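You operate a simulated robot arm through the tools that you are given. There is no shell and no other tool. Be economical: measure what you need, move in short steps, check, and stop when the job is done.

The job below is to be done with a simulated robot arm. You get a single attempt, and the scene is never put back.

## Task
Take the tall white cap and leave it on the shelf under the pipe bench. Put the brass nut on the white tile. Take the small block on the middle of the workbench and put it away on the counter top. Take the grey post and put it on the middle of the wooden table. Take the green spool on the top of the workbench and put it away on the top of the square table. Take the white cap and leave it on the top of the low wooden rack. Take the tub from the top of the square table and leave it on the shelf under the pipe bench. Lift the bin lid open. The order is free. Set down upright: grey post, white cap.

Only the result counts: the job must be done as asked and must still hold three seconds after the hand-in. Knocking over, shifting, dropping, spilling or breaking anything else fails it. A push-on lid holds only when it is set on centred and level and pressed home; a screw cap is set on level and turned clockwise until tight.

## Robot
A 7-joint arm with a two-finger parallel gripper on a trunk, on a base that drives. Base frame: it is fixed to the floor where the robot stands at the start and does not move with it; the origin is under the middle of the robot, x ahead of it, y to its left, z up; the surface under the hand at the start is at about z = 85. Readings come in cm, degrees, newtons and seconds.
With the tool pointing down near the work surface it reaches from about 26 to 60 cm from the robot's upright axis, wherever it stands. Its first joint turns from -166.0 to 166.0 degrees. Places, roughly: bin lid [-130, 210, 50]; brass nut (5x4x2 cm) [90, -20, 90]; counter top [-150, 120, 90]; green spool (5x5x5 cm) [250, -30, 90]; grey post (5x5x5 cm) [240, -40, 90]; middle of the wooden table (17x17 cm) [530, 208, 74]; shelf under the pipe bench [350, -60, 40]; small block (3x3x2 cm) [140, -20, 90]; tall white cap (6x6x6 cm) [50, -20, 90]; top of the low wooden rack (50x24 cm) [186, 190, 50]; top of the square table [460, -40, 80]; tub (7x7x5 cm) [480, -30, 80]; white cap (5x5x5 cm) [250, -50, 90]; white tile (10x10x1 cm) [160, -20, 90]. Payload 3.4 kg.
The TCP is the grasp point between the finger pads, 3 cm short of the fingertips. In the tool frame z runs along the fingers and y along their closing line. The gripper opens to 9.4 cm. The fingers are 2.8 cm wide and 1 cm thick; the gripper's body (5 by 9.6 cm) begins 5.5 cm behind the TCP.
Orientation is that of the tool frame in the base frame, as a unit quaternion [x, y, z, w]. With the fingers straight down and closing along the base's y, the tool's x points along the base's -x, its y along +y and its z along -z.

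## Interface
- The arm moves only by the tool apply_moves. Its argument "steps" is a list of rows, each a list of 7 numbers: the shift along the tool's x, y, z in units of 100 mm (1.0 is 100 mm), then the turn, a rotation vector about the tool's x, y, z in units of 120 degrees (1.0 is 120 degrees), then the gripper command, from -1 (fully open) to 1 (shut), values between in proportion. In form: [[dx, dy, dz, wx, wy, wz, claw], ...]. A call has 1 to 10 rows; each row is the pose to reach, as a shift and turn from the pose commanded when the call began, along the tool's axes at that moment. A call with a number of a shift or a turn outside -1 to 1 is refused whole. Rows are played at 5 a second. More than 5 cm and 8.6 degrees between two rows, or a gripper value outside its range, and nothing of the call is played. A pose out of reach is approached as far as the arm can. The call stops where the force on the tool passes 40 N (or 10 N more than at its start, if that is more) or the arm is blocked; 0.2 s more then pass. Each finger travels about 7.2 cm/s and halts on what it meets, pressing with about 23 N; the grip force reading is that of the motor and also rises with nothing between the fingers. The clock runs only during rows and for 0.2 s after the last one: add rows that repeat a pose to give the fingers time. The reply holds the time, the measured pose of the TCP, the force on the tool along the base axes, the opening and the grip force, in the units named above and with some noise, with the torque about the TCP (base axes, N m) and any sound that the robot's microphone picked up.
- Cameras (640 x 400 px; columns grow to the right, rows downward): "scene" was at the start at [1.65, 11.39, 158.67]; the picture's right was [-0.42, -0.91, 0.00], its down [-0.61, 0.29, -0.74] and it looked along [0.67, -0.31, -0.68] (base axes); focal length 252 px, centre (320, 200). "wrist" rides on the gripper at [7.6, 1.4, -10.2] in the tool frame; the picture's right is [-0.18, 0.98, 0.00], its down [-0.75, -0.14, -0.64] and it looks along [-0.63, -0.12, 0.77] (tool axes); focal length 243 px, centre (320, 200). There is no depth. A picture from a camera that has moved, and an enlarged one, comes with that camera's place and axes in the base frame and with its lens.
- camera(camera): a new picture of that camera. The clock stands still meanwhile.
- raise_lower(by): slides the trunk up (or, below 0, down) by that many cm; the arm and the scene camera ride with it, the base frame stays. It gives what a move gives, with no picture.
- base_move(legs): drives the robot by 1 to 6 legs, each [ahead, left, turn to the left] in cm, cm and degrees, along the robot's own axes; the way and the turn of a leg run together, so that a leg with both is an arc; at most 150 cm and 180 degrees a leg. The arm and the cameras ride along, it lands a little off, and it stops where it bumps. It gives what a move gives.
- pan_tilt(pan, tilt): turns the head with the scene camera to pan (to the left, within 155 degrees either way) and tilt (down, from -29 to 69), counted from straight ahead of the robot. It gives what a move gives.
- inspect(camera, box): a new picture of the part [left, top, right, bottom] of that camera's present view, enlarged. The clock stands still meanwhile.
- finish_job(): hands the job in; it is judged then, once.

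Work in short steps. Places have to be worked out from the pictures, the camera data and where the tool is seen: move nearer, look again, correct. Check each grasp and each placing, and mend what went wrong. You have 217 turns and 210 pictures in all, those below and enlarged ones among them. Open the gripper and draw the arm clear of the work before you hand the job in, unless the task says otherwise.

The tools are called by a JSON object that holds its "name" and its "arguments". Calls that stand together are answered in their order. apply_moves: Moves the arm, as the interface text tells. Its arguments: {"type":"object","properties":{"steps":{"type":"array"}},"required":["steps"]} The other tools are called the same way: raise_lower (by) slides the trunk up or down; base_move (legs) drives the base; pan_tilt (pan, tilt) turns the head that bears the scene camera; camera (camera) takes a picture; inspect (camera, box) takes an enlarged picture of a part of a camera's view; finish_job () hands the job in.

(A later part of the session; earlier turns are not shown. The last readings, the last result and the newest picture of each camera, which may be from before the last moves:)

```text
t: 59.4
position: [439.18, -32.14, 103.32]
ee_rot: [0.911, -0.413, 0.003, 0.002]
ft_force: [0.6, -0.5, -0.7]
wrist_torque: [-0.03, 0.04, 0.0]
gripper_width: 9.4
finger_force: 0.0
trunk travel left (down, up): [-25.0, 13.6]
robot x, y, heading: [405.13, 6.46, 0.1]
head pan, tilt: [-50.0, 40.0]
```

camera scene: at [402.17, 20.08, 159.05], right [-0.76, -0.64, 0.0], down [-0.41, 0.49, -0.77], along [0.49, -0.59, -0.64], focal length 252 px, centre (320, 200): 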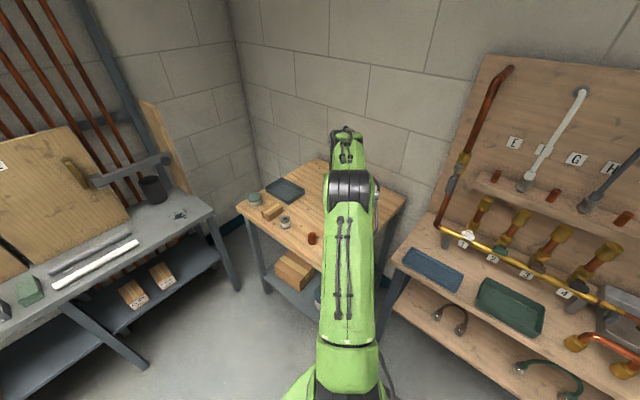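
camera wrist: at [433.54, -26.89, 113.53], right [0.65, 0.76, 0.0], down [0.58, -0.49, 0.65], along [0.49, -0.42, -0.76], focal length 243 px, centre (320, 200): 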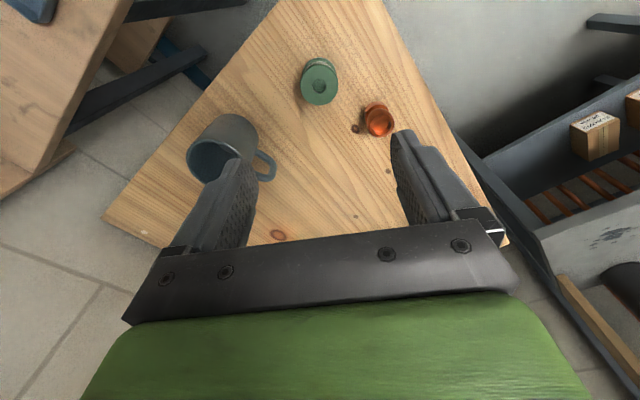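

The flip works. I move the base ahead along the table and tilt the tool 50° forward while high.

{"name": "base_move", "arguments": {"legs": [[0, 8, 0], [34, 0, 0]]}}

{"name": "apply_moves", "arguments": {"steps": [[0, 0, 0, 0, 0.07, 0, -1], [0, 0, 0, 0, 0.14, 0, -1], [0, 0, 0, 0, 0.21, 0, -1], [0, 0, 0, 0, 0.28, 0, -1], [0, 0, 0, 0, 0.35, 0, -1], [0, 0, 0, 0, 0.417, 0, -1]]}}

{"name": "camera", "arguments": {"camera": "wrist"}}

{"name": "camera", "arguments": {"camera": "scene"}}

```text
t: 62.3
position: [473.64, -23.71, 103.19]
ee_rot: [0.911, -0.413, 0.003, 0.0]
ft_force: [-0.7, 0.0, 0.5]
wrist_torque: [0.01, 0.04, -0.01]
gripper_width: 9.38
finger_force: 0.0
trunk travel left (down, up): [-25.0, 13.6]
robot x, y, heading: [439.44, 14.78, 0.5]
head pan, tilt: [-50.0, 40.0]
```

```text
t: 63.7
position: [473.8, -23.78, 103.2]
ee_rot: [0.824, -0.372, 0.389, 0.176]
ft_force: [1.0, 0.8, -0.4]
wrist_torque: [-0.02, 0.03, -0.02]
gripper_width: 9.4
finger_force: 0.0
trunk travel left (down, up): [-25.0, 13.6]
robot x, y, heading: [439.67, 14.68, 0.2]
head pan, tilt: [-50.0, 40.0]
```

```text
173 pictures are left
camera wrist: at [470.87, -22.38, 115.69], right [-0.82, -0.56, -0.14], down [-0.54, 0.82, -0.17], along [0.21, -0.07, -0.97], focal length 243 px, centre (320, 200)
```

wrist: 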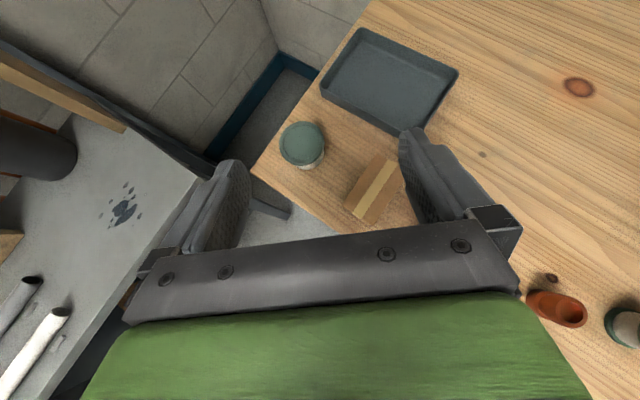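

```text
172 pictures are left
camera scene: at [439.12, 23.51, 159.04], right [-0.76, -0.65, 0.0], down [-0.42, 0.49, -0.77], along [0.49, -0.58, -0.64], focal length 252 px, centre (320, 200)
```

scene: 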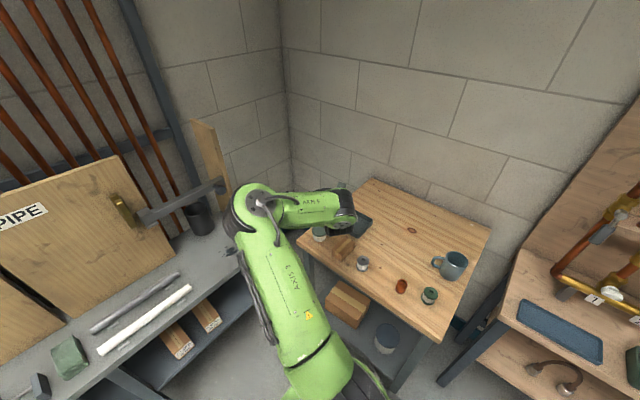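

Tub lid judged at (484,-30). I bring the base 4 cm closer and move the hand down to the pre-grasp point behind the tub.

{"name": "base_move", "arguments": {"legs": [[4, -4, 0]]}}

{"name": "apply_moves", "arguments": {"steps": [[-0.29, -0.08, 0.18, 0, 0, 0, -1], [-0.585, -0.155, 0.36, 0, 0, 0, -1]]}}

{"name": "apply_moves", "arguments": {"steps": [[-0.25, -0.07, 0.15, 0, 0, 0, -1], [-0.5, -0.13, 0.3, 0, 0, 0, -1]]}}

{"name": "camera", "arguments": {"camera": "wrist"}}

```text
t: 64.7
position: [477.91, -27.97, 103.15]
ee_rot: [0.825, -0.372, 0.388, 0.175]
ft_force: [0.2, -0.3, 0.3]
wrist_torque: [0.02, 0.0, 0.03]
gripper_width: 9.39
finger_force: 0.0
trunk travel left (down, up): [-25.0, 13.6]
robot x, y, heading: [443.12, 11.0, 0.3]
head pan, tilt: [-50.0, 40.0]
```

```text
t: 65.3
position: [478.2, -25.89, 96.48]
ee_rot: [0.824, -0.372, 0.389, 0.176]
ft_force: [-0.1, 0.2, 0.4]
wrist_torque: [-0.01, -0.02, -0.02]
gripper_width: 9.41
finger_force: 0.1
trunk travel left (down, up): [-25.0, 13.6]
robot x, y, heading: [443.23, 10.73, 0.3]
head pan, tilt: [-50.0, 40.0]
```

```text
t: 65.9
position: [478.67, -24.48, 90.8]
ee_rot: [0.824, -0.372, 0.389, 0.175]
ft_force: [1.1, 0.0, 0.3]
wrist_torque: [-0.04, 0.01, -0.01]
gripper_width: 9.4
finger_force: 0.0
trunk travel left (down, up): [-25.0, 13.6]
robot x, y, heading: [443.29, 10.73, 0.2]
head pan, tilt: [-50.0, 40.0]
```

```text
171 pictures are left
camera wrist: at [475.73, -23.08, 103.22], right [-0.81, -0.56, -0.14], down [-0.54, 0.82, -0.17], along [0.21, -0.06, -0.97], focal length 243 px, centre (320, 200)
```

wrist: 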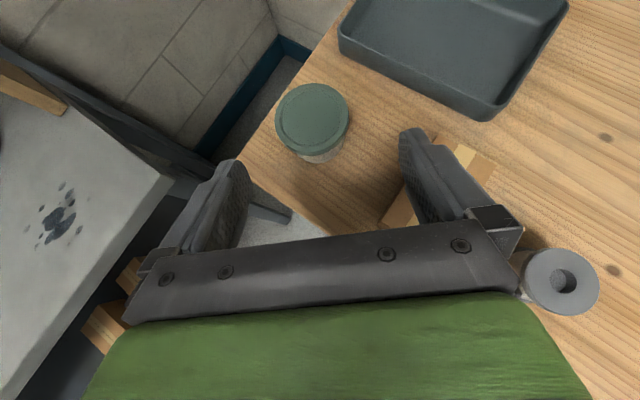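

Lined up; I slide forward along the tool axis so the tub comes between the fingers.

{"name": "apply_moves", "arguments": {"steps": [[-0.05, -0.03, 0.3, 0, 0, 0, -1], [-0.1, -0.06, 0.6, 0, 0, 0, -1], [-0.1, -0.06, 0.85, 0, 0, 0, -1], [-0.1, -0.06, 1.0, 0, 0, 0, -1]]}}

{"name": "camera", "arguments": {"camera": "wrist"}}

{"name": "inspect", "arguments": {"camera": "scene", "box": [260, 160, 420, 300]}}

```text
t: 66.9
position: [483.89, -29.54, 83.6]
ee_rot: [0.824, -0.372, 0.389, 0.176]
ft_force: [0.2, 0.1, 0.1]
wrist_torque: [0.01, 0.0, 0.0]
gripper_width: 9.4
finger_force: 0.0
trunk travel left (down, up): [-25.0, 13.6]
robot x, y, heading: [443.28, 10.93, 0.3]
head pan, tilt: [-50.0, 40.0]
```

```text
170 pictures are left
camera wrist: at [481.0, -28.18, 96.04], right [-0.82, -0.56, -0.14], down [-0.54, 0.82, -0.17], along [0.21, -0.06, -0.97], focal length 243 px, centre (320, 200)
```

wrist: 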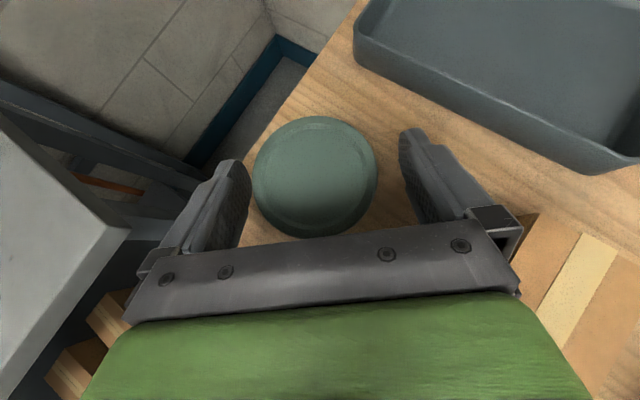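

```text
2.86 times, centred on (340, 230) of scene
camera zoom: at [442.95, 19.42, 159.05], right [-0.76, -0.65, 0.0], down [-0.42, 0.49, -0.77], along [0.5, -0.58, -0.64], focal length 720 px, centre (263, 114)
```

zoom: 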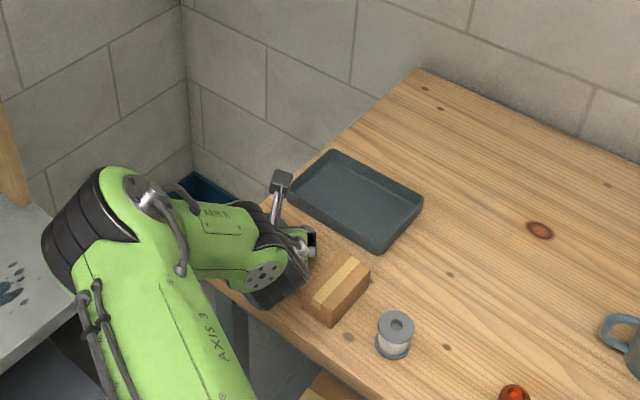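

Tub is between the fingers; I close and lift slightly.

{"name": "apply_moves", "arguments": {"steps": [[0, 0, 0, 0, 0, 0, 1], [0, 0, 0, 0, 0, 0, 1], [0, 0, 0, 0, 0, 0, 1], [0, 0, 0, 0, 0, 0, 1]]}}

{"name": "apply_moves", "arguments": {"steps": [[0.15, 0, -0.12, 0, 0, 0, 1], [0.39, 0, -0.32, 0, 0, 0, 1], [0.77, 0, -0.63, 0, 0, 0, 1]]}}

{"name": "camera", "arguments": {"camera": "wrist"}}

```text
t: 67.9
position: [483.92, -29.53, 83.58]
ee_rot: [0.824, -0.373, 0.389, 0.176]
ft_force: [-0.4, 0.5, -0.1]
wrist_torque: [-0.04, 0.02, 0.01]
gripper_width: 6.94
finger_force: 23.6
trunk travel left (down, up): [-25.0, 13.6]
robot x, y, heading: [443.37, 11.22, 0.4]
head pan, tilt: [-50.0, 40.0]
```

```text
t: 68.7
position: [483.86, -29.66, 93.69]
ee_rot: [0.825, -0.372, 0.389, 0.175]
ft_force: [-0.4, 0.1, -1.3]
wrist_torque: [0.02, 0.0, 0.02]
gripper_width: 6.94
finger_force: 23.2
trunk travel left (down, up): [-25.0, 13.6]
robot x, y, heading: [443.12, 11.15, 0.2]
head pan, tilt: [-50.0, 40.0]
```

```text
168 pictures are left
camera wrist: at [480.89, -28.24, 106.13], right [-0.81, -0.56, -0.14], down [-0.54, 0.82, -0.17], along [0.21, -0.06, -0.97], focal length 243 px, centre (320, 200)
```

wrist: 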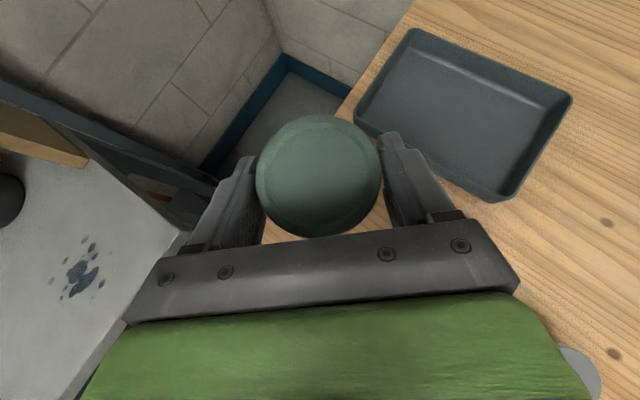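

Tub seems held (6.94 cm). I back off and verify with the scene camera, heading to the pipe bench.

{"name": "base_move", "arguments": {"legs": [[0, 25, 0], [-63, 0, 0], [0, 0, -41]]}}

{"name": "pan_tilt", "arguments": {"pan": -25, "tilt": 40}}

{"name": "camera", "arguments": {"camera": "scene"}}

```text
t: 75.5
position: [385.35, -21.37, 93.59]
ee_rot: [0.645, -0.634, 0.305, 0.299]
ft_force: [0.4, 0.0, -0.2]
wrist_torque: [0.0, 0.03, -0.01]
gripper_width: 6.93
finger_force: 23.1
trunk travel left (down, up): [-25.0, 13.6]
robot x, y, heading: [380.83, 35.94, -40.2]
head pan, tilt: [-50.0, 40.0]
```

```text
t: 76.4
position: [385.3, -21.47, 93.51]
ee_rot: [0.645, -0.634, 0.304, 0.299]
ft_force: [-0.3, -0.2, -1.1]
wrist_torque: [-0.01, 0.02, -0.02]
gripper_width: 6.95
finger_force: 23.0
trunk travel left (down, up): [-25.0, 13.6]
robot x, y, heading: [380.98, 35.53, -40.4]
head pan, tilt: [-25.0, 40.0]
```

```text
167 pictures are left
camera scene: at [389.87, 43.32, 159.05], right [-0.91, -0.42, 0.0], down [-0.27, 0.58, -0.77], along [0.32, -0.7, -0.64], focal length 252 px, centre (320, 200)
```

scene: 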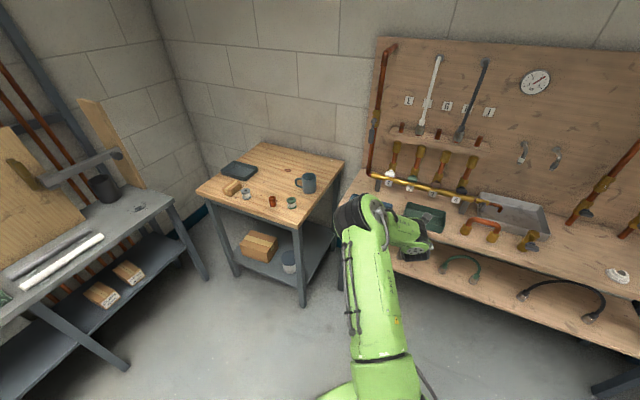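

Tub is lifted whole. Now I look at the shelf straight on.

{"name": "pan_tilt", "arguments": {"pan": -60, "tilt": 42}}

{"name": "camera", "arguments": {"camera": "scene"}}

{"name": "camera", "arguments": {"camera": "wrist"}}

```text
t: 77.4
position: [385.38, -21.35, 93.71]
ee_rot: [0.645, -0.634, 0.304, 0.299]
ft_force: [-0.4, -0.1, -0.4]
wrist_torque: [0.02, -0.01, 0.0]
gripper_width: 6.93
finger_force: 23.4
trunk travel left (down, up): [-25.0, 13.6]
robot x, y, heading: [381.17, 35.89, -40.1]
head pan, tilt: [-60.0, 42.0]
```

```text
166 pictures are left
camera scene: at [384.84, 42.81, 158.75], right [-0.98, 0.18, 0.0], down [0.12, 0.66, -0.74], along [-0.13, -0.73, -0.67], focal length 252 px, centre (320, 200)
```

scene: 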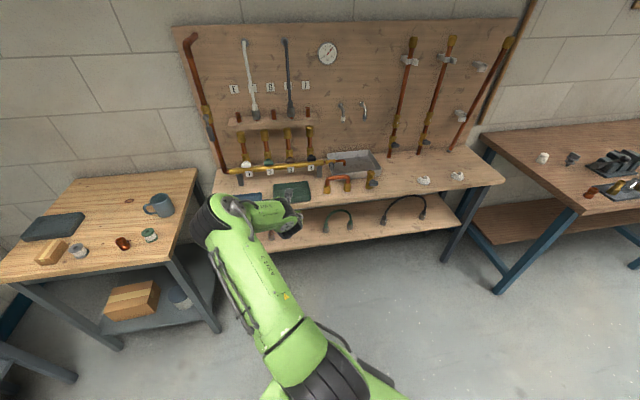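

```text
165 pictures are left
camera wrist: at [384.05, -18.34, 106.05], right [-0.98, 0.1, -0.14], down [0.13, 0.98, -0.17], along [0.12, -0.19, -0.97], focal length 243 px, centre (320, 200)
```

wrist: 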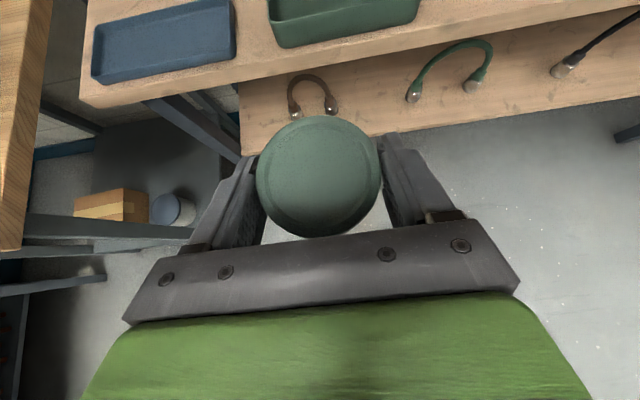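

Free gap on the shelf is near x 374, y -54; shelf z ≈ 43. I shift over in x and lower the trunk fully.

{"name": "base_move", "arguments": {"legs": [[-7.8, -7, -1]]}}

{"name": "raise_lower", "arguments": {"by": -25}}

{"name": "camera", "arguments": {"camera": "scene"}}

{"name": "camera", "arguments": {"camera": "wrist"}}

```text
t: 78.6
position: [374.1, -21.82, 93.58]
ee_rot: [-0.639, 0.64, -0.302, -0.301]
ft_force: [-0.4, 0.0, -1.0]
wrist_torque: [-0.02, 0.0, 0.03]
gripper_width: 6.91
finger_force: 23.4
trunk travel left (down, up): [-25.0, 13.6]
robot x, y, heading: [370.69, 35.6, -41.1]
head pan, tilt: [-60.0, 42.0]
```

```text
t: 81.2
position: [374.21, -21.82, 68.78]
ee_rot: [-0.64, 0.64, -0.301, -0.302]
ft_force: [-0.9, -0.5, -1.2]
wrist_torque: [-0.02, 0.02, 0.04]
gripper_width: 6.91
finger_force: 22.8
trunk travel left (down, up): [0.0, 38.6]
robot x, y, heading: [370.31, 35.68, -41.1]
head pan, tilt: [-60.0, 42.0]
```

```text
164 pictures are left
camera scene: at [374.64, 42.41, 133.86], right [-0.98, 0.19, 0.0], down [0.13, 0.66, -0.74], along [-0.14, -0.73, -0.67], focal length 252 px, centre (320, 200)
```

scene: 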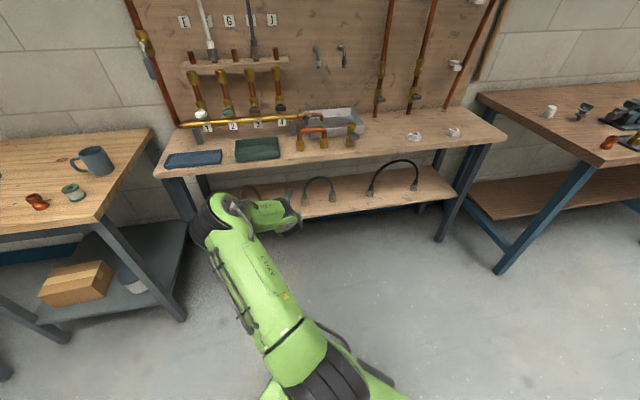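

```text
163 pictures are left
camera wrist: at [372.87, -18.72, 81.17], right [-0.98, 0.12, -0.14], down [0.14, 0.97, -0.17], along [0.12, -0.19, -0.97], focal length 243 px, centre (320, 200)
```

wrist: 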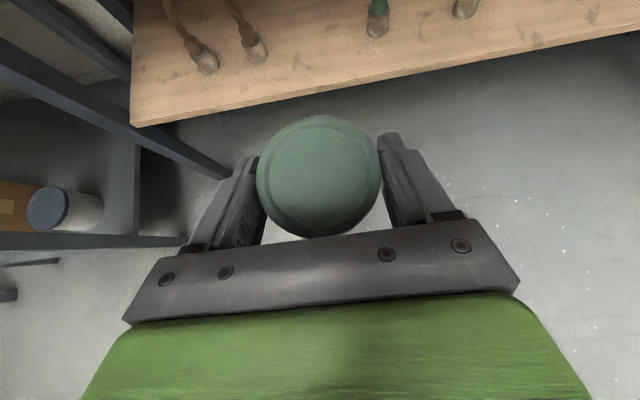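

Lowering the arm another 20 cm in front of the shelf, keeping the tilt.

{"name": "apply_moves", "arguments": {"steps": [[-0.26, 0, 0.21, 0, 0, 0, 1], [-0.52, 0, 0.42, 0, 0, 0, 1], [-0.77, 0, 0.636, 0, 0, 0, 1]]}}

{"name": "apply_moves", "arguments": {"steps": [[-0.26, 0, 0.21, 0, 0, 0, 1], [-0.52, 0, 0.42, 0, 0, 0, 1], [-0.73, 0, 0.6, 0, 0, 0, 1]]}}

{"name": "camera", "arguments": {"camera": "scene"}}

{"name": "camera", "arguments": {"camera": "wrist"}}

```text
t: 82.0
position: [374.25, -21.71, 58.86]
ee_rot: [-0.639, 0.64, -0.302, -0.302]
ft_force: [-0.4, -0.1, -0.7]
wrist_torque: [-0.02, -0.03, 0.03]
gripper_width: 6.91
finger_force: 22.7
trunk travel left (down, up): [0.0, 38.6]
robot x, y, heading: [370.68, 35.39, -41.2]
head pan, tilt: [-60.0, 42.0]
```

```text
t: 82.8
position: [374.1, -21.76, 49.24]
ee_rot: [-0.639, 0.64, -0.302, -0.301]
ft_force: [0.0, -0.1, -1.4]
wrist_torque: [0.01, 0.01, -0.03]
gripper_width: 6.94
finger_force: 23.2
trunk travel left (down, up): [0.0, 38.6]
robot x, y, heading: [370.86, 35.31, -41.2]
head pan, tilt: [-60.0, 42.0]
```

```text
162 pictures are left
camera scene: at [374.64, 42.4, 133.87], right [-0.98, 0.19, 0.0], down [0.13, 0.66, -0.74], along [-0.14, -0.73, -0.67], focal length 252 px, centre (320, 200)
```

scene: 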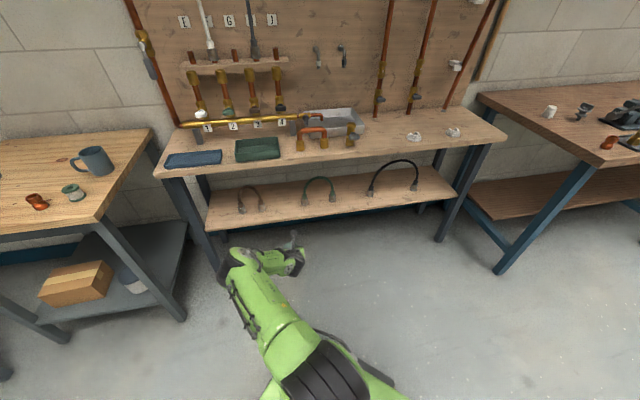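

```text
161 pictures are left
camera wrist: at [372.83, -18.63, 61.76], right [-0.98, 0.12, -0.14], down [0.14, 0.97, -0.17], along [0.12, -0.19, -0.97], focal length 243 px, centre (320, 200)
```

wrist: 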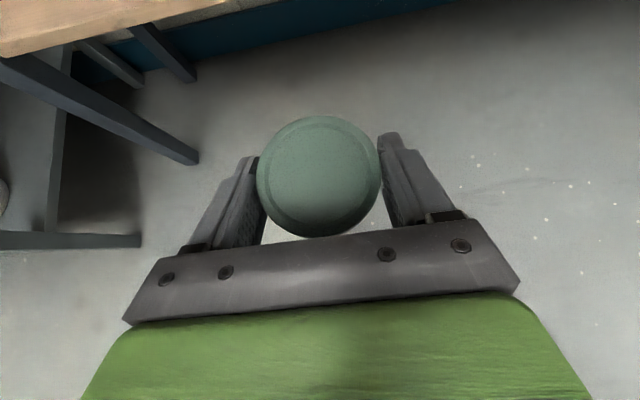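

I drive 24 cm toward the shelf with the tub just above shelf level, then check.

{"name": "base_move", "arguments": {"legs": [[15.8, -18, 0]]}}

{"name": "camera", "arguments": {"camera": "wrist"}}

{"name": "camera", "arguments": {"camera": "scene"}}

```text
t: 84.5
position: [374.43, -46.05, 49.3]
ee_rot: [0.641, -0.638, 0.302, 0.301]
ft_force: [1.0, -1.0, -0.8]
wrist_torque: [0.01, 0.01, 0.01]
gripper_width: 6.94
finger_force: 23.3
trunk travel left (down, up): [0.0, 38.6]
robot x, y, heading: [371.07, 10.73, -40.9]
head pan, tilt: [-60.0, 42.0]
```

```text
160 pictures are left
camera wrist: at [373.26, -43.01, 61.77], right [-0.98, 0.11, -0.14], down [0.14, 0.98, -0.17], along [0.12, -0.19, -0.97], focal length 243 px, centre (320, 200)
```

wrist: 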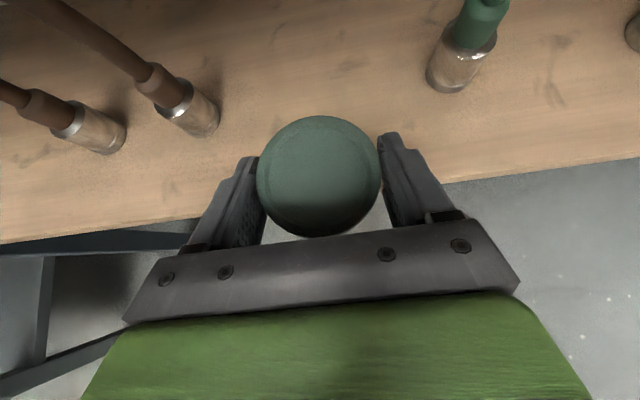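

```text
159 pictures are left
camera scene: at [374.76, 18.02, 133.87], right [-0.98, 0.19, 0.0], down [0.13, 0.66, -0.74], along [-0.14, -0.73, -0.67], focal length 252 px, centre (320, 200)
```

scene: 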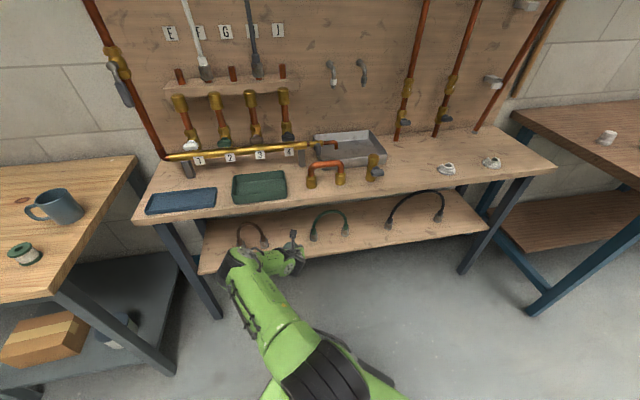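

Gap is right. I extend 6.5 cm further in and lower by small steps to contact.

{"name": "apply_moves", "arguments": {"steps": [[0.21, 0, 0.25, 0, 0, 0, 1], [0.41, 0, 0.5, 0, 0, 0, 1]]}}

{"name": "apply_moves", "arguments": {"steps": [[-0.06, 0, 0.05, 0, 0, 0, 1], [-0.12, 0, 0.1, 0, 0, 0, 1], [-0.15, 0, 0.125, 0, 0, 0, 1]]}}

{"name": "apply_moves", "arguments": {"steps": [[-0.04, 0, 0.03, 0, 0, 0, 1], [-0.04, 0, 0.03, 0, 0, 0, 1]]}}

```text
t: 85.1
position: [374.63, -52.73, 49.22]
ee_rot: [0.642, -0.638, 0.302, 0.3]
ft_force: [-0.2, -0.1, -0.8]
wrist_torque: [0.03, 0.0, 0.0]
gripper_width: 6.91
finger_force: 22.9
trunk travel left (down, up): [0.0, 38.6]
robot x, y, heading: [371.04, 11.35, -41.0]
head pan, tilt: [-60.0, 42.0]
```

```text
t: 85.9
position: [374.64, -52.5, 47.35]
ee_rot: [0.641, -0.638, 0.303, 0.3]
ft_force: [0.0, 0.6, -1.7]
wrist_torque: [-0.02, 0.02, -0.02]
gripper_width: 6.92
finger_force: 22.8
trunk travel left (down, up): [0.0, 38.6]
robot x, y, heading: [370.78, 11.0, -40.9]
head pan, tilt: [-60.0, 42.0]
```

```text
t: 86.5
position: [374.51, -52.52, 46.95]
ee_rot: [0.64, -0.639, 0.302, 0.301]
ft_force: [-0.5, -0.3, 0.1]
wrist_torque: [0.02, -0.01, 0.01]
gripper_width: 6.89
finger_force: 22.8
trunk travel left (down, up): [0.0, 38.6]
robot x, y, heading: [370.43, 11.58, -40.9]
head pan, tilt: [-60.0, 42.0]
```

No contact yet; I keep going down in small steps.

{"name": "apply_moves", "arguments": {"steps": [[-0.04, 0, 0.03, 0, 0, 0, 1], [-0.04, 0, 0.03, 0, 0, 0, 1]]}}

{"name": "apply_moves", "arguments": {"steps": [[-0.04, 0, 0.03, 0, 0, 0, 1], [-0.04, 0, 0.03, 0, 0, 0, 1]]}}

{"name": "apply_moves", "arguments": {"steps": [[-0.04, 0, 0.03, 0, 0, 0, 1], [-0.04, 0, 0.03, 0, 0, 0, 1]]}}

{"name": "camera", "arguments": {"camera": "wrist"}}

```text
t: 87.1
position: [374.56, -52.6, 46.41]
ee_rot: [0.641, -0.638, 0.302, 0.301]
ft_force: [0.6, 0.4, -1.6]
wrist_torque: [0.01, -0.05, -0.03]
gripper_width: 6.94
finger_force: 22.9
trunk travel left (down, up): [0.0, 38.6]
robot x, y, heading: [370.97, 11.05, -40.8]
head pan, tilt: [-60.0, 42.0]
```

```text
t: 87.7
position: [374.51, -52.54, 45.93]
ee_rot: [0.64, -0.639, 0.302, 0.301]
ft_force: [-0.6, 0.5, -0.5]
wrist_torque: [0.02, -0.02, 0.03]
gripper_width: 6.91
finger_force: 22.6
trunk travel left (down, up): [0.0, 38.6]
robot x, y, heading: [370.8, 11.16, -41.0]
head pan, tilt: [-60.0, 42.0]
```

```text
t: 88.3
position: [374.56, -52.51, 45.78]
ee_rot: [0.641, -0.636, 0.305, 0.303]
ft_force: [-1.6, -1.4, 14.3]
wrist_torque: [0.11, -0.28, -0.01]
gripper_width: 6.93
finger_force: 23.5
trunk travel left (down, up): [0.0, 38.6]
robot x, y, heading: [371.17, 10.99, -40.8]
head pan, tilt: [-60.0, 42.0]
```

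```text
158 pictures are left
camera wrist: at [373.3, -49.42, 58.12], right [-0.98, 0.11, -0.14], down [0.14, 0.97, -0.18], along [0.12, -0.2, -0.97], focal length 243 px, centre (320, 200)
```

wrist: 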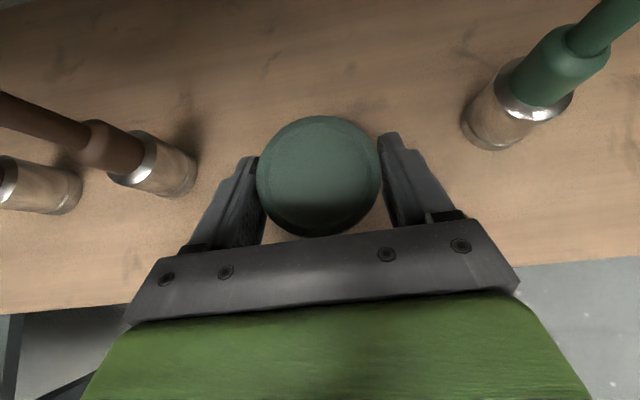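

Contact felt; I open a little and withdraw straight back along the tool axis.

{"name": "apply_moves", "arguments": {"steps": [[0, 0, 0, 0, 0, 0, -0.65], [0, 0, 0, 0, 0, 0, -0.85], [0, 0, 0, 0, 0, 0, -0.85], [0, 0, -0.3, 0, 0, 0, -0.85], [0, 0, -0.65, 0, 0, 0, -0.85], [0, 0, -1.0, 0, 0, 0, -0.85]]}}

{"name": "camera", "arguments": {"camera": "wrist"}}

```text
t: 89.7
position: [374.58, -44.88, 51.84]
ee_rot: [0.641, -0.639, 0.302, 0.301]
ft_force: [-0.6, -0.3, 0.0]
wrist_torque: [0.04, -0.01, 0.02]
gripper_width: 8.69
finger_force: 0.1
trunk travel left (down, up): [0.0, 38.6]
robot x, y, heading: [371.21, 11.09, -40.9]
head pan, tilt: [-60.0, 42.0]
```

```text
157 pictures are left
camera wrist: at [373.3, -41.56, 64.27], right [-0.98, 0.11, -0.14], down [0.14, 0.98, -0.17], along [0.12, -0.19, -0.97], focal length 243 px, centre (320, 200)
```

wrist: 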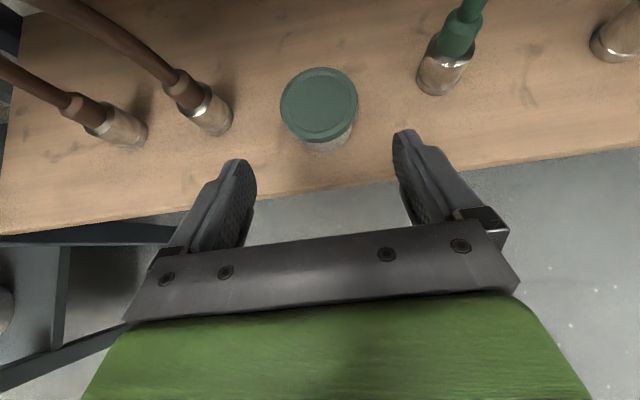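

Tub stands on the shelf. Now I back out, turn, raise the trunk and travel back to the tall white cap, which I'll take from azimuth about -30°.

{"name": "base_move", "arguments": {"legs": [[-19.7, 22.6, 0], [0, 0, 60]]}}

{"name": "raise_lower", "arguments": {"by": 38}}

{"name": "base_move", "arguments": {"legs": [[-118.6, 38.7, 0], [-118.6, 38.7, 0], [-118.6, 38.7, 0]]}}

{"name": "pan_tilt", "arguments": {"pan": -50, "tilt": 45}}

{"name": "camera", "arguments": {"camera": "scene"}}

{"name": "camera", "arguments": {"camera": "wrist"}}

```text
t: 94.5
position: [421.5, 16.98, 51.8]
ee_rot: [0.875, -0.229, 0.412, 0.108]
ft_force: [0.5, 0.0, 0.0]
wrist_torque: [-0.01, -0.04, 0.04]
gripper_width: 8.71
finger_force: 0.1
trunk travel left (down, up): [0.0, 38.6]
robot x, y, heading: [370.99, 41.16, 19.7]
head pan, tilt: [-60.0, 42.0]
```

```text
t: 98.1
position: [421.44, 16.94, 89.73]
ee_rot: [0.875, -0.23, 0.413, 0.109]
ft_force: [0.0, -1.0, -0.4]
wrist_torque: [0.02, 0.01, 0.0]
gripper_width: 8.68
finger_force: 0.1
trunk travel left (down, up): [-38.0, 0.6]
robot x, y, heading: [371.1, 41.34, 19.4]
head pan, tilt: [-60.0, 42.0]
```

```text
t: 116.2
position: [46.92, 7.78, 89.8]
ee_rot: [0.874, -0.232, 0.412, 0.109]
ft_force: [-0.5, 0.1, -0.4]
wrist_torque: [-0.01, 0.02, 0.03]
gripper_width: 8.72
finger_force: 0.1
trunk travel left (down, up): [-38.0, 0.6]
robot x, y, heading: [-3.46, 32.54, 19.3]
head pan, tilt: [-60.0, 42.0]
```

```text
t: 116.9
position: [46.87, 7.86, 89.74]
ee_rot: [0.874, -0.232, 0.413, 0.108]
ft_force: [-0.8, 1.1, -0.2]
wrist_torque: [0.01, -0.04, 0.01]
gripper_width: 8.69
finger_force: 0.1
trunk travel left (down, up): [-38.0, 0.6]
robot x, y, heading: [-3.15, 32.69, 19.2]
head pan, tilt: [-50.0, 45.0]
```

```text
156 pictures are left
camera scene: at [-6.84, 40.5, 171.36], right [-0.51, -0.86, 0.0], down [-0.61, 0.36, -0.71], along [0.61, -0.36, -0.71], focal length 252 px, centre (320, 200)
```

scene: 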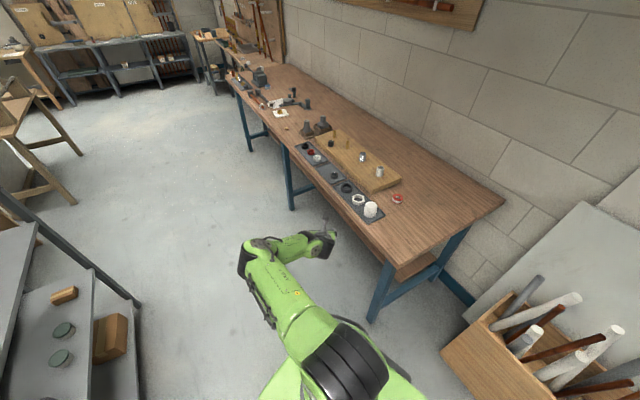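

```text
155 pictures are left
camera wrist: at [43.69, 8.16, 102.16], right [-0.59, -0.79, -0.14], down [-0.78, 0.61, -0.17], along [0.22, 0.01, -0.97], focal length 243 px, centre (320, 200)
```

wrist: 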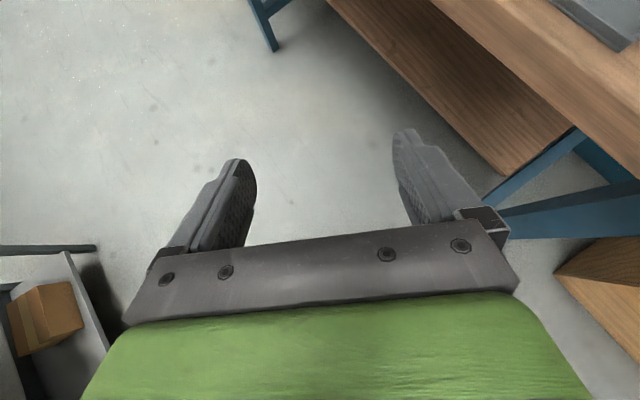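

The hand needs more height: I raise it 12 cm, then drive in toward the cap.

{"name": "apply_moves", "arguments": {"steps": [[0.31, 0, -0.25, 0, 0, 0, -0.85], [0.62, 0, -0.5, 0, 0, 0, -0.85], [0.93, 0, -0.76, 0, 0, 0, -0.85]]}}

{"name": "base_move", "arguments": {"legs": [[-8, -17.6, 0]]}}

{"name": "camera", "arguments": {"camera": "wrist"}}

```text
t: 117.7
position: [46.82, 7.71, 101.9]
ee_rot: [0.874, -0.232, 0.413, 0.109]
ft_force: [0.2, -0.3, 0.5]
wrist_torque: [0.01, 0.03, -0.02]
gripper_width: 8.69
finger_force: 0.0
trunk travel left (down, up): [-38.0, 0.6]
robot x, y, heading: [-3.8, 32.54, 18.7]
head pan, tilt: [-50.0, 45.0]
```

```text
t: 119.3
position: [45.07, -11.66, 101.93]
ee_rot: [0.874, -0.233, 0.412, 0.109]
ft_force: [0.7, 0.1, 0.1]
wrist_torque: [0.03, -0.04, 0.03]
gripper_width: 8.68
finger_force: 0.1
trunk travel left (down, up): [-38.0, 0.6]
robot x, y, heading: [-5.16, 13.17, 18.9]
head pan, tilt: [-50.0, 45.0]
```

```text
154 pictures are left
camera wrist: at [41.88, -11.32, 114.27], right [-0.59, -0.79, -0.14], down [-0.78, 0.61, -0.17], along [0.22, 0.01, -0.97], focal length 243 px, centre (320, 200)
```

wrist: 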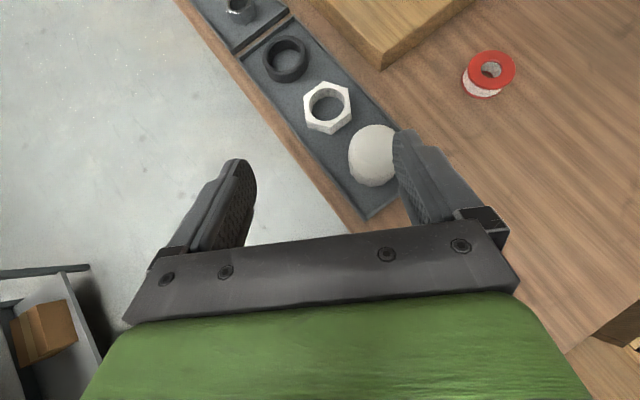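

Cap at about (47.2,-18.3). I move to the pre-grasp point behind it.

{"name": "apply_moves", "arguments": {"steps": [[-0.2, 0.24, 0.1, 0, 0, 0, -0.85], [-0.4, 0.48, 0.25, 0, 0, 0, -0.85], [-0.65, 0.48, 0.4, 0, 0, 0, -0.85]]}}

{"name": "camera", "arguments": {"camera": "wrist"}}

```text
t: 120.1
position: [41.9, -15.15, 94.2]
ee_rot: [0.874, -0.232, 0.413, 0.109]
ft_force: [0.4, -0.1, 0.2]
wrist_torque: [-0.03, -0.02, 0.0]
gripper_width: 8.71
finger_force: 0.1
trunk travel left (down, up): [-38.0, 0.6]
robot x, y, heading: [-5.05, 13.6, 19.2]
head pan, tilt: [-50.0, 45.0]
```

```text
153 pictures are left
camera wrist: at [38.64, -14.78, 106.68], right [-0.59, -0.79, -0.14], down [-0.78, 0.61, -0.17], along [0.22, 0.01, -0.97], focal length 243 px, centre (320, 200)
```

wrist: 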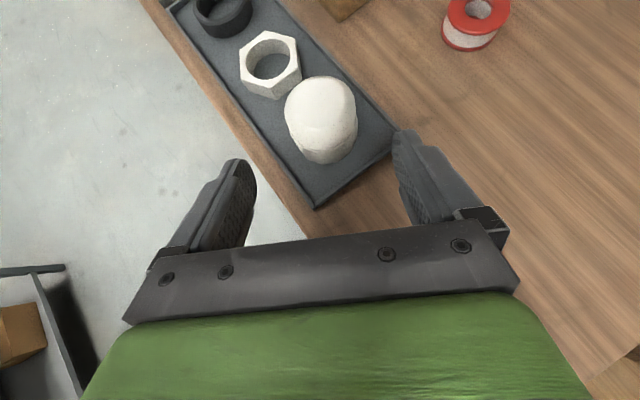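

Lined up. Slide in and grip.

{"name": "apply_moves", "arguments": {"steps": [[0.07, 0, 0.3, 0, 0, 0, -0.8], [0.07, 0, 0.6, 0, 0, 0, -0.75], [0.07, 0, 0.81, 0, 0, 0, -0.75]]}}

{"name": "camera", "arguments": {"camera": "wrist"}}

```text
t: 120.9
position: [47.73, -18.31, 89.55]
ee_rot: [0.874, -0.232, 0.413, 0.108]
ft_force: [-0.1, 0.2, -0.3]
wrist_torque: [-0.04, 0.01, 0.0]
gripper_width: 8.24
finger_force: 0.0
trunk travel left (down, up): [-38.0, 0.6]
robot x, y, heading: [-5.06, 13.23, 19.1]
head pan, tilt: [-50.0, 45.0]
```

```text
152 pictures are left
camera wrist: at [44.57, -18.13, 102.03], right [-0.59, -0.79, -0.14], down [-0.78, 0.61, -0.17], along [0.22, 0.01, -0.97], focal length 243 px, centre (320, 200)
```

wrist: 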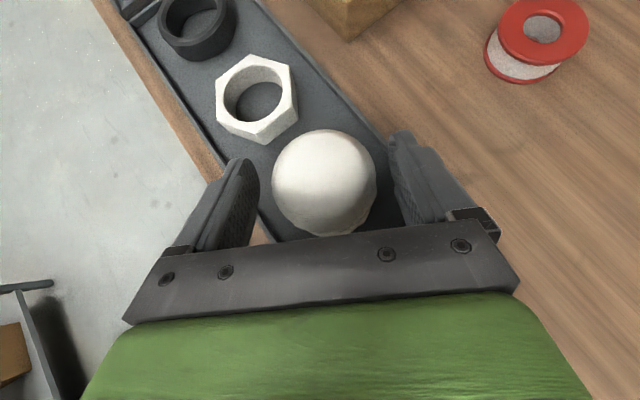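

Centred; I close and lift.

{"name": "apply_moves", "arguments": {"steps": [[0, 0, 0, 0, 0, 0, 1], [0, 0, 0, 0, 0, 0, 1], [0, 0, 0, 0, 0, 0, 1], [0, 0, 0, 0, 0, 0, 1]]}}

{"name": "apply_moves", "arguments": {"steps": [[0.15, 0, -0.13, 0, 0, 0, 1], [0.4, 0, -0.33, 0, 0, 0, 1], [0.77, 0, -0.636, 0, 0, 0, 1]]}}

{"name": "camera", "arguments": {"camera": "wrist"}}

```text
t: 121.9
position: [47.7, -18.39, 89.65]
ee_rot: [0.874, -0.232, 0.413, 0.109]
ft_force: [0.7, -0.1, -0.1]
wrist_torque: [-0.05, -0.01, -0.04]
gripper_width: 5.72
finger_force: 22.8
trunk travel left (down, up): [-38.0, 0.6]
robot x, y, heading: [-5.21, 13.09, 19.2]
head pan, tilt: [-50.0, 45.0]
```

```text
t: 122.7
position: [47.6, -18.45, 99.67]
ee_rot: [0.874, -0.232, 0.412, 0.109]
ft_force: [-0.5, -0.6, -0.5]
wrist_torque: [-0.01, 0.01, 0.0]
gripper_width: 5.74
finger_force: 22.9
trunk travel left (down, up): [-38.0, 0.6]
robot x, y, heading: [-4.75, 12.87, 19.2]
head pan, tilt: [-50.0, 45.0]
```

```text
151 pictures are left
camera wrist: at [44.35, -18.14, 112.19], right [-0.59, -0.79, -0.14], down [-0.78, 0.61, -0.17], along [0.22, 0.01, -0.97], focal length 243 px, centre (320, 200)
```

wrist: 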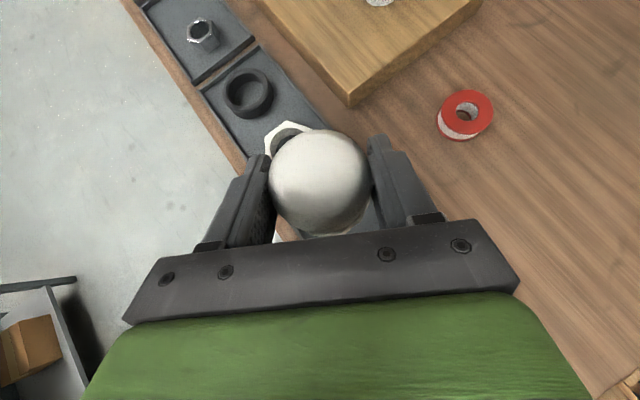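

Cap held at 5.74 cm. I drive back to the pipe bench, turn to face it and lower the trunk.

{"name": "base_move", "arguments": {"legs": [[8.5, 24, 0], [108.7, -35.3, 0], [108.7, -35.3, 0], [108.7, -35.3, 0], [0, 0, -60]]}}

{"name": "raise_lower", "arguments": {"by": -38}}

{"name": "camera", "arguments": {"camera": "wrist"}}

{"name": "camera", "arguments": {"camera": "scene"}}

```text
t: 143.3
position: [332.71, -22.78, 99.77]
ee_rot: [-0.636, 0.643, -0.301, -0.303]
ft_force: [0.4, -0.3, 0.7]
wrist_torque: [0.0, -0.02, 0.0]
gripper_width: 5.71
finger_force: 23.3
trunk travel left (down, up): [-38.0, 0.6]
robot x, y, heading: [334.94, 38.45, -41.9]
head pan, tilt: [-50.0, 45.0]
```

```text
t: 147.0
position: [332.69, -22.77, 61.72]
ee_rot: [-0.636, 0.643, -0.3, -0.303]
ft_force: [0.0, -0.1, 0.0]
wrist_torque: [-0.06, 0.0, -0.01]
gripper_width: 5.73
finger_force: 22.9
trunk travel left (down, up): [0.0, 38.6]
robot x, y, heading: [334.69, 38.72, -41.6]
head pan, tilt: [-50.0, 45.0]
```

```text
150 pictures are left
camera wrist: at [331.41, -19.66, 74.23], right [-0.98, 0.13, -0.14], down [0.15, 0.97, -0.17], along [0.12, -0.19, -0.97], focal length 243 px, centre (320, 200)
```

wrist: 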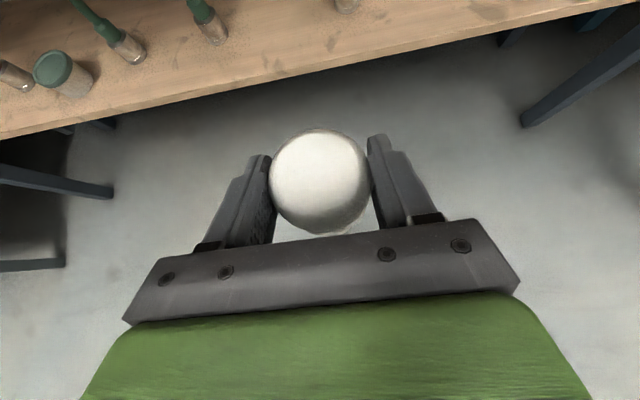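

```text
149 pictures are left
camera scene: at [340.26, 45.63, 133.43], right [-1.0, 0.03, 0.0], down [0.02, 0.71, -0.71], along [-0.02, -0.71, -0.71], focal length 252 px, centre (320, 200)
```

scene: 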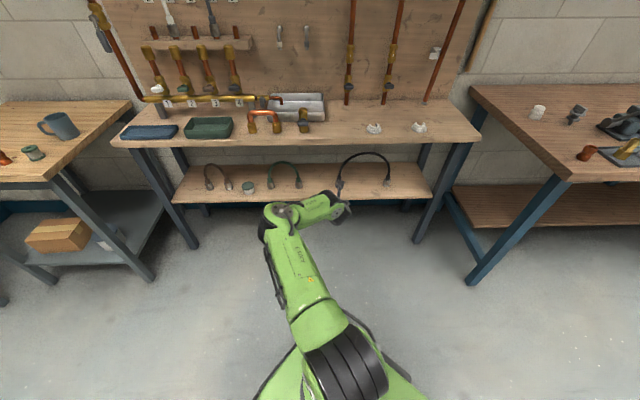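

Middle of the gap between hose ends is x≈338.5. I lower 11.5 cm, then drive forward and 6 cm to the left.

{"name": "apply_moves", "arguments": {"steps": [[-0.3, 0, 0.25, 0, 0, 0, 1], [-0.6, 0, 0.5, 0, 0, 0, 1], [-0.89, 0, 0.73, 0, 0, 0, 1]]}}

{"name": "base_move", "arguments": {"legs": [[19, -12.6, 0]]}}

{"name": "camera", "arguments": {"camera": "wrist"}}

{"name": "camera", "arguments": {"camera": "scene"}}

```text
t: 147.8
position: [332.83, -22.96, 50.13]
ee_rot: [-0.635, 0.644, -0.3, -0.303]
ft_force: [-0.5, -0.2, -0.2]
wrist_torque: [0.02, 0.02, -0.01]
gripper_width: 5.72
finger_force: 23.2
trunk travel left (down, up): [0.0, 38.6]
robot x, y, heading: [334.7, 38.36, -41.9]
head pan, tilt: [-50.0, 45.0]
```

```text
t: 149.5
position: [339.06, -45.32, 50.05]
ee_rot: [-0.636, 0.642, -0.3, -0.303]
ft_force: [0.8, -0.1, 0.5]
wrist_torque: [0.01, -0.03, -0.04]
gripper_width: 5.72
finger_force: 22.8
trunk travel left (down, up): [0.0, 38.6]
robot x, y, heading: [340.69, 16.72, -41.1]
head pan, tilt: [-50.0, 45.0]
```

```text
148 pictures are left
camera wrist: at [337.73, -42.22, 62.61], right [-0.98, 0.13, -0.14], down [0.15, 0.97, -0.17], along [0.12, -0.19, -0.97], focal length 243 px, centre (320, 200)
```

wrist: 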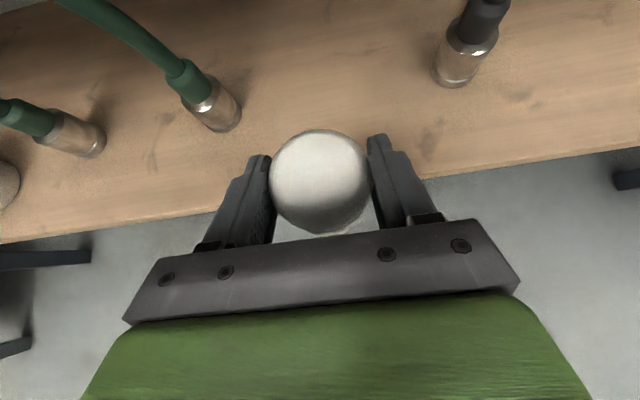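

```text
147 pictures are left
camera scene: at [346.25, 23.23, 133.44], right [-1.0, 0.03, 0.0], down [0.02, 0.71, -0.71], along [-0.02, -0.71, -0.71], focal length 252 px, centre (320, 200)
```

scene: 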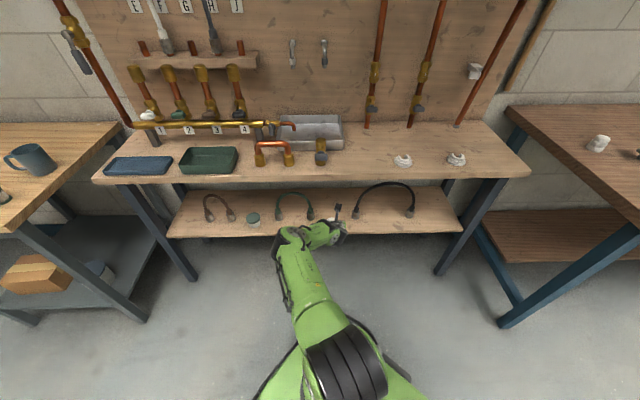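

I drive 6 cm further in, then lower.

{"name": "base_move", "arguments": {"legs": [[4, -4.5, 0]]}}

{"name": "apply_moves", "arguments": {"steps": [[-0.1, 0, 0.08, 0, 0, 0, 1], [-0.2, 0, 0.16, 0, 0, 0, 1], [-0.24, 0, 0.195, 0, 0, 0, 1]]}}

{"name": "apply_moves", "arguments": {"steps": [[-0.04, 0, 0.03, 0, 0, 0, 1], [-0.04, 0, 0.03, 0, 0, 0, 1]]}}

{"name": "camera", "arguments": {"camera": "wrist"}}

```text
t: 150.5
position: [339.02, -51.26, 50.15]
ee_rot: [-0.636, 0.643, -0.299, -0.303]
ft_force: [1.0, -0.3, -0.1]
wrist_torque: [0.01, 0.01, 0.0]
gripper_width: 5.72
finger_force: 23.5
trunk travel left (down, up): [0.0, 38.6]
robot x, y, heading: [340.68, 10.15, -41.5]
head pan, tilt: [-50.0, 45.0]
```

```text
t: 151.3
position: [339.04, -51.18, 47.1]
ee_rot: [-0.637, 0.642, -0.301, -0.303]
ft_force: [-0.8, -0.7, -1.0]
wrist_torque: [-0.03, -0.01, 0.0]
gripper_width: 5.71
finger_force: 22.4
trunk travel left (down, up): [0.0, 38.6]
robot x, y, heading: [340.48, 10.36, -41.7]
head pan, tilt: [-50.0, 45.0]
```

```text
t: 151.9
position: [338.99, -51.2, 46.66]
ee_rot: [-0.637, 0.643, -0.3, -0.302]
ft_force: [0.0, 0.0, -0.2]
wrist_torque: [0.02, 0.02, -0.02]
gripper_width: 5.72
finger_force: 23.9
trunk travel left (down, up): [0.0, 38.6]
robot x, y, heading: [340.69, 10.4, -41.6]
head pan, tilt: [-50.0, 45.0]
```

```text
146 pictures are left
camera wrist: at [337.77, -48.12, 59.05], right [-0.98, 0.13, -0.14], down [0.15, 0.97, -0.17], along [0.12, -0.19, -0.97], focal length 243 px, centre (320, 200)
```

wrist: 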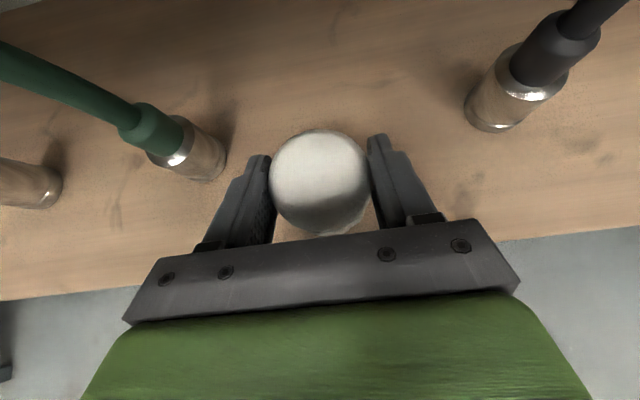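

Continue lowering in half-centimetre steps until contact.

{"name": "apply_moves", "arguments": {"steps": [[-0.04, 0, 0.03, 0, 0, 0, 1], [-0.04, 0, 0.03, 0, 0, 0, 1]]}}

{"name": "apply_moves", "arguments": {"steps": [[-0.03, 0, 0.025, 0, 0, 0, 1], [-0.03, 0, 0.025, 0, 0, 0, 1]]}}

```text
t: 152.5
position: [338.97, -51.22, 46.39]
ee_rot: [-0.636, 0.642, -0.3, -0.305]
ft_force: [1.5, 0.0, 9.9]
wrist_torque: [0.2, 0.03, -0.01]
gripper_width: 5.71
finger_force: 22.2
trunk travel left (down, up): [0.0, 38.6]
robot x, y, heading: [340.61, 10.23, -41.6]
head pan, tilt: [-50.0, 45.0]
```

```text
t: 153.1
position: [339.02, -51.18, 45.85]
ee_rot: [-0.637, 0.642, -0.301, -0.304]
ft_force: [-3.0, -0.6, 16.9]
wrist_torque: [-0.12, 0.11, 0.11]
gripper_width: 5.79
finger_force: 23.3
trunk travel left (down, up): [0.0, 38.6]
robot x, y, heading: [340.76, 10.54, -41.5]
head pan, tilt: [-50.0, 45.0]
```

Contact. Release and withdraw along the tool axis.

{"name": "apply_moves", "arguments": {"steps": [[0.02, 0, -0.015, 0, 0, 0, -0.3], [0.02, 0, -0.015, 0, 0, 0, -0.75], [0.02, 0, -0.015, 0, 0, 0, -0.75], [0.02, 0, -0.3, 0, 0, 0, -0.75], [0.02, 0, -0.65, 0, 0, 0, -0.75], [0.02, 0, -1.0, 0, 0, 0, -0.75]]}}

{"name": "camera", "arguments": {"camera": "wrist"}}

```text
t: 154.5
position: [339.11, -43.55, 52.38]
ee_rot: [-0.636, 0.642, -0.301, -0.303]
ft_force: [0.1, 0.2, 0.5]
wrist_torque: [0.0, 0.03, 0.03]
gripper_width: 8.24
finger_force: 0.0
trunk travel left (down, up): [0.0, 38.6]
robot x, y, heading: [340.78, 10.2, -41.8]
head pan, tilt: [-50.0, 45.0]
```

```text
145 pictures are left
camera wrist: at [337.79, -40.43, 64.78], right [-0.98, 0.13, -0.14], down [0.15, 0.97, -0.17], along [0.12, -0.19, -0.97], focal length 243 px, centre (320, 200)
```

wrist: 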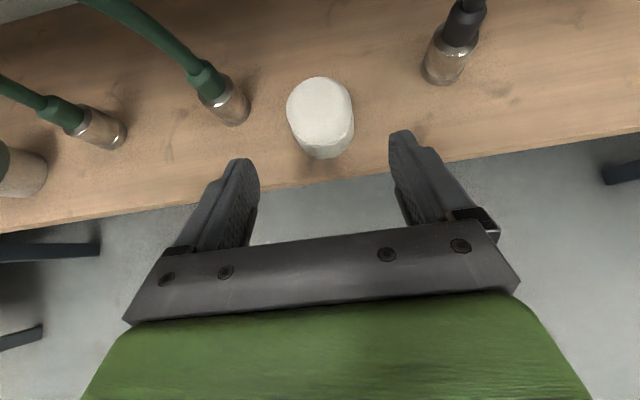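

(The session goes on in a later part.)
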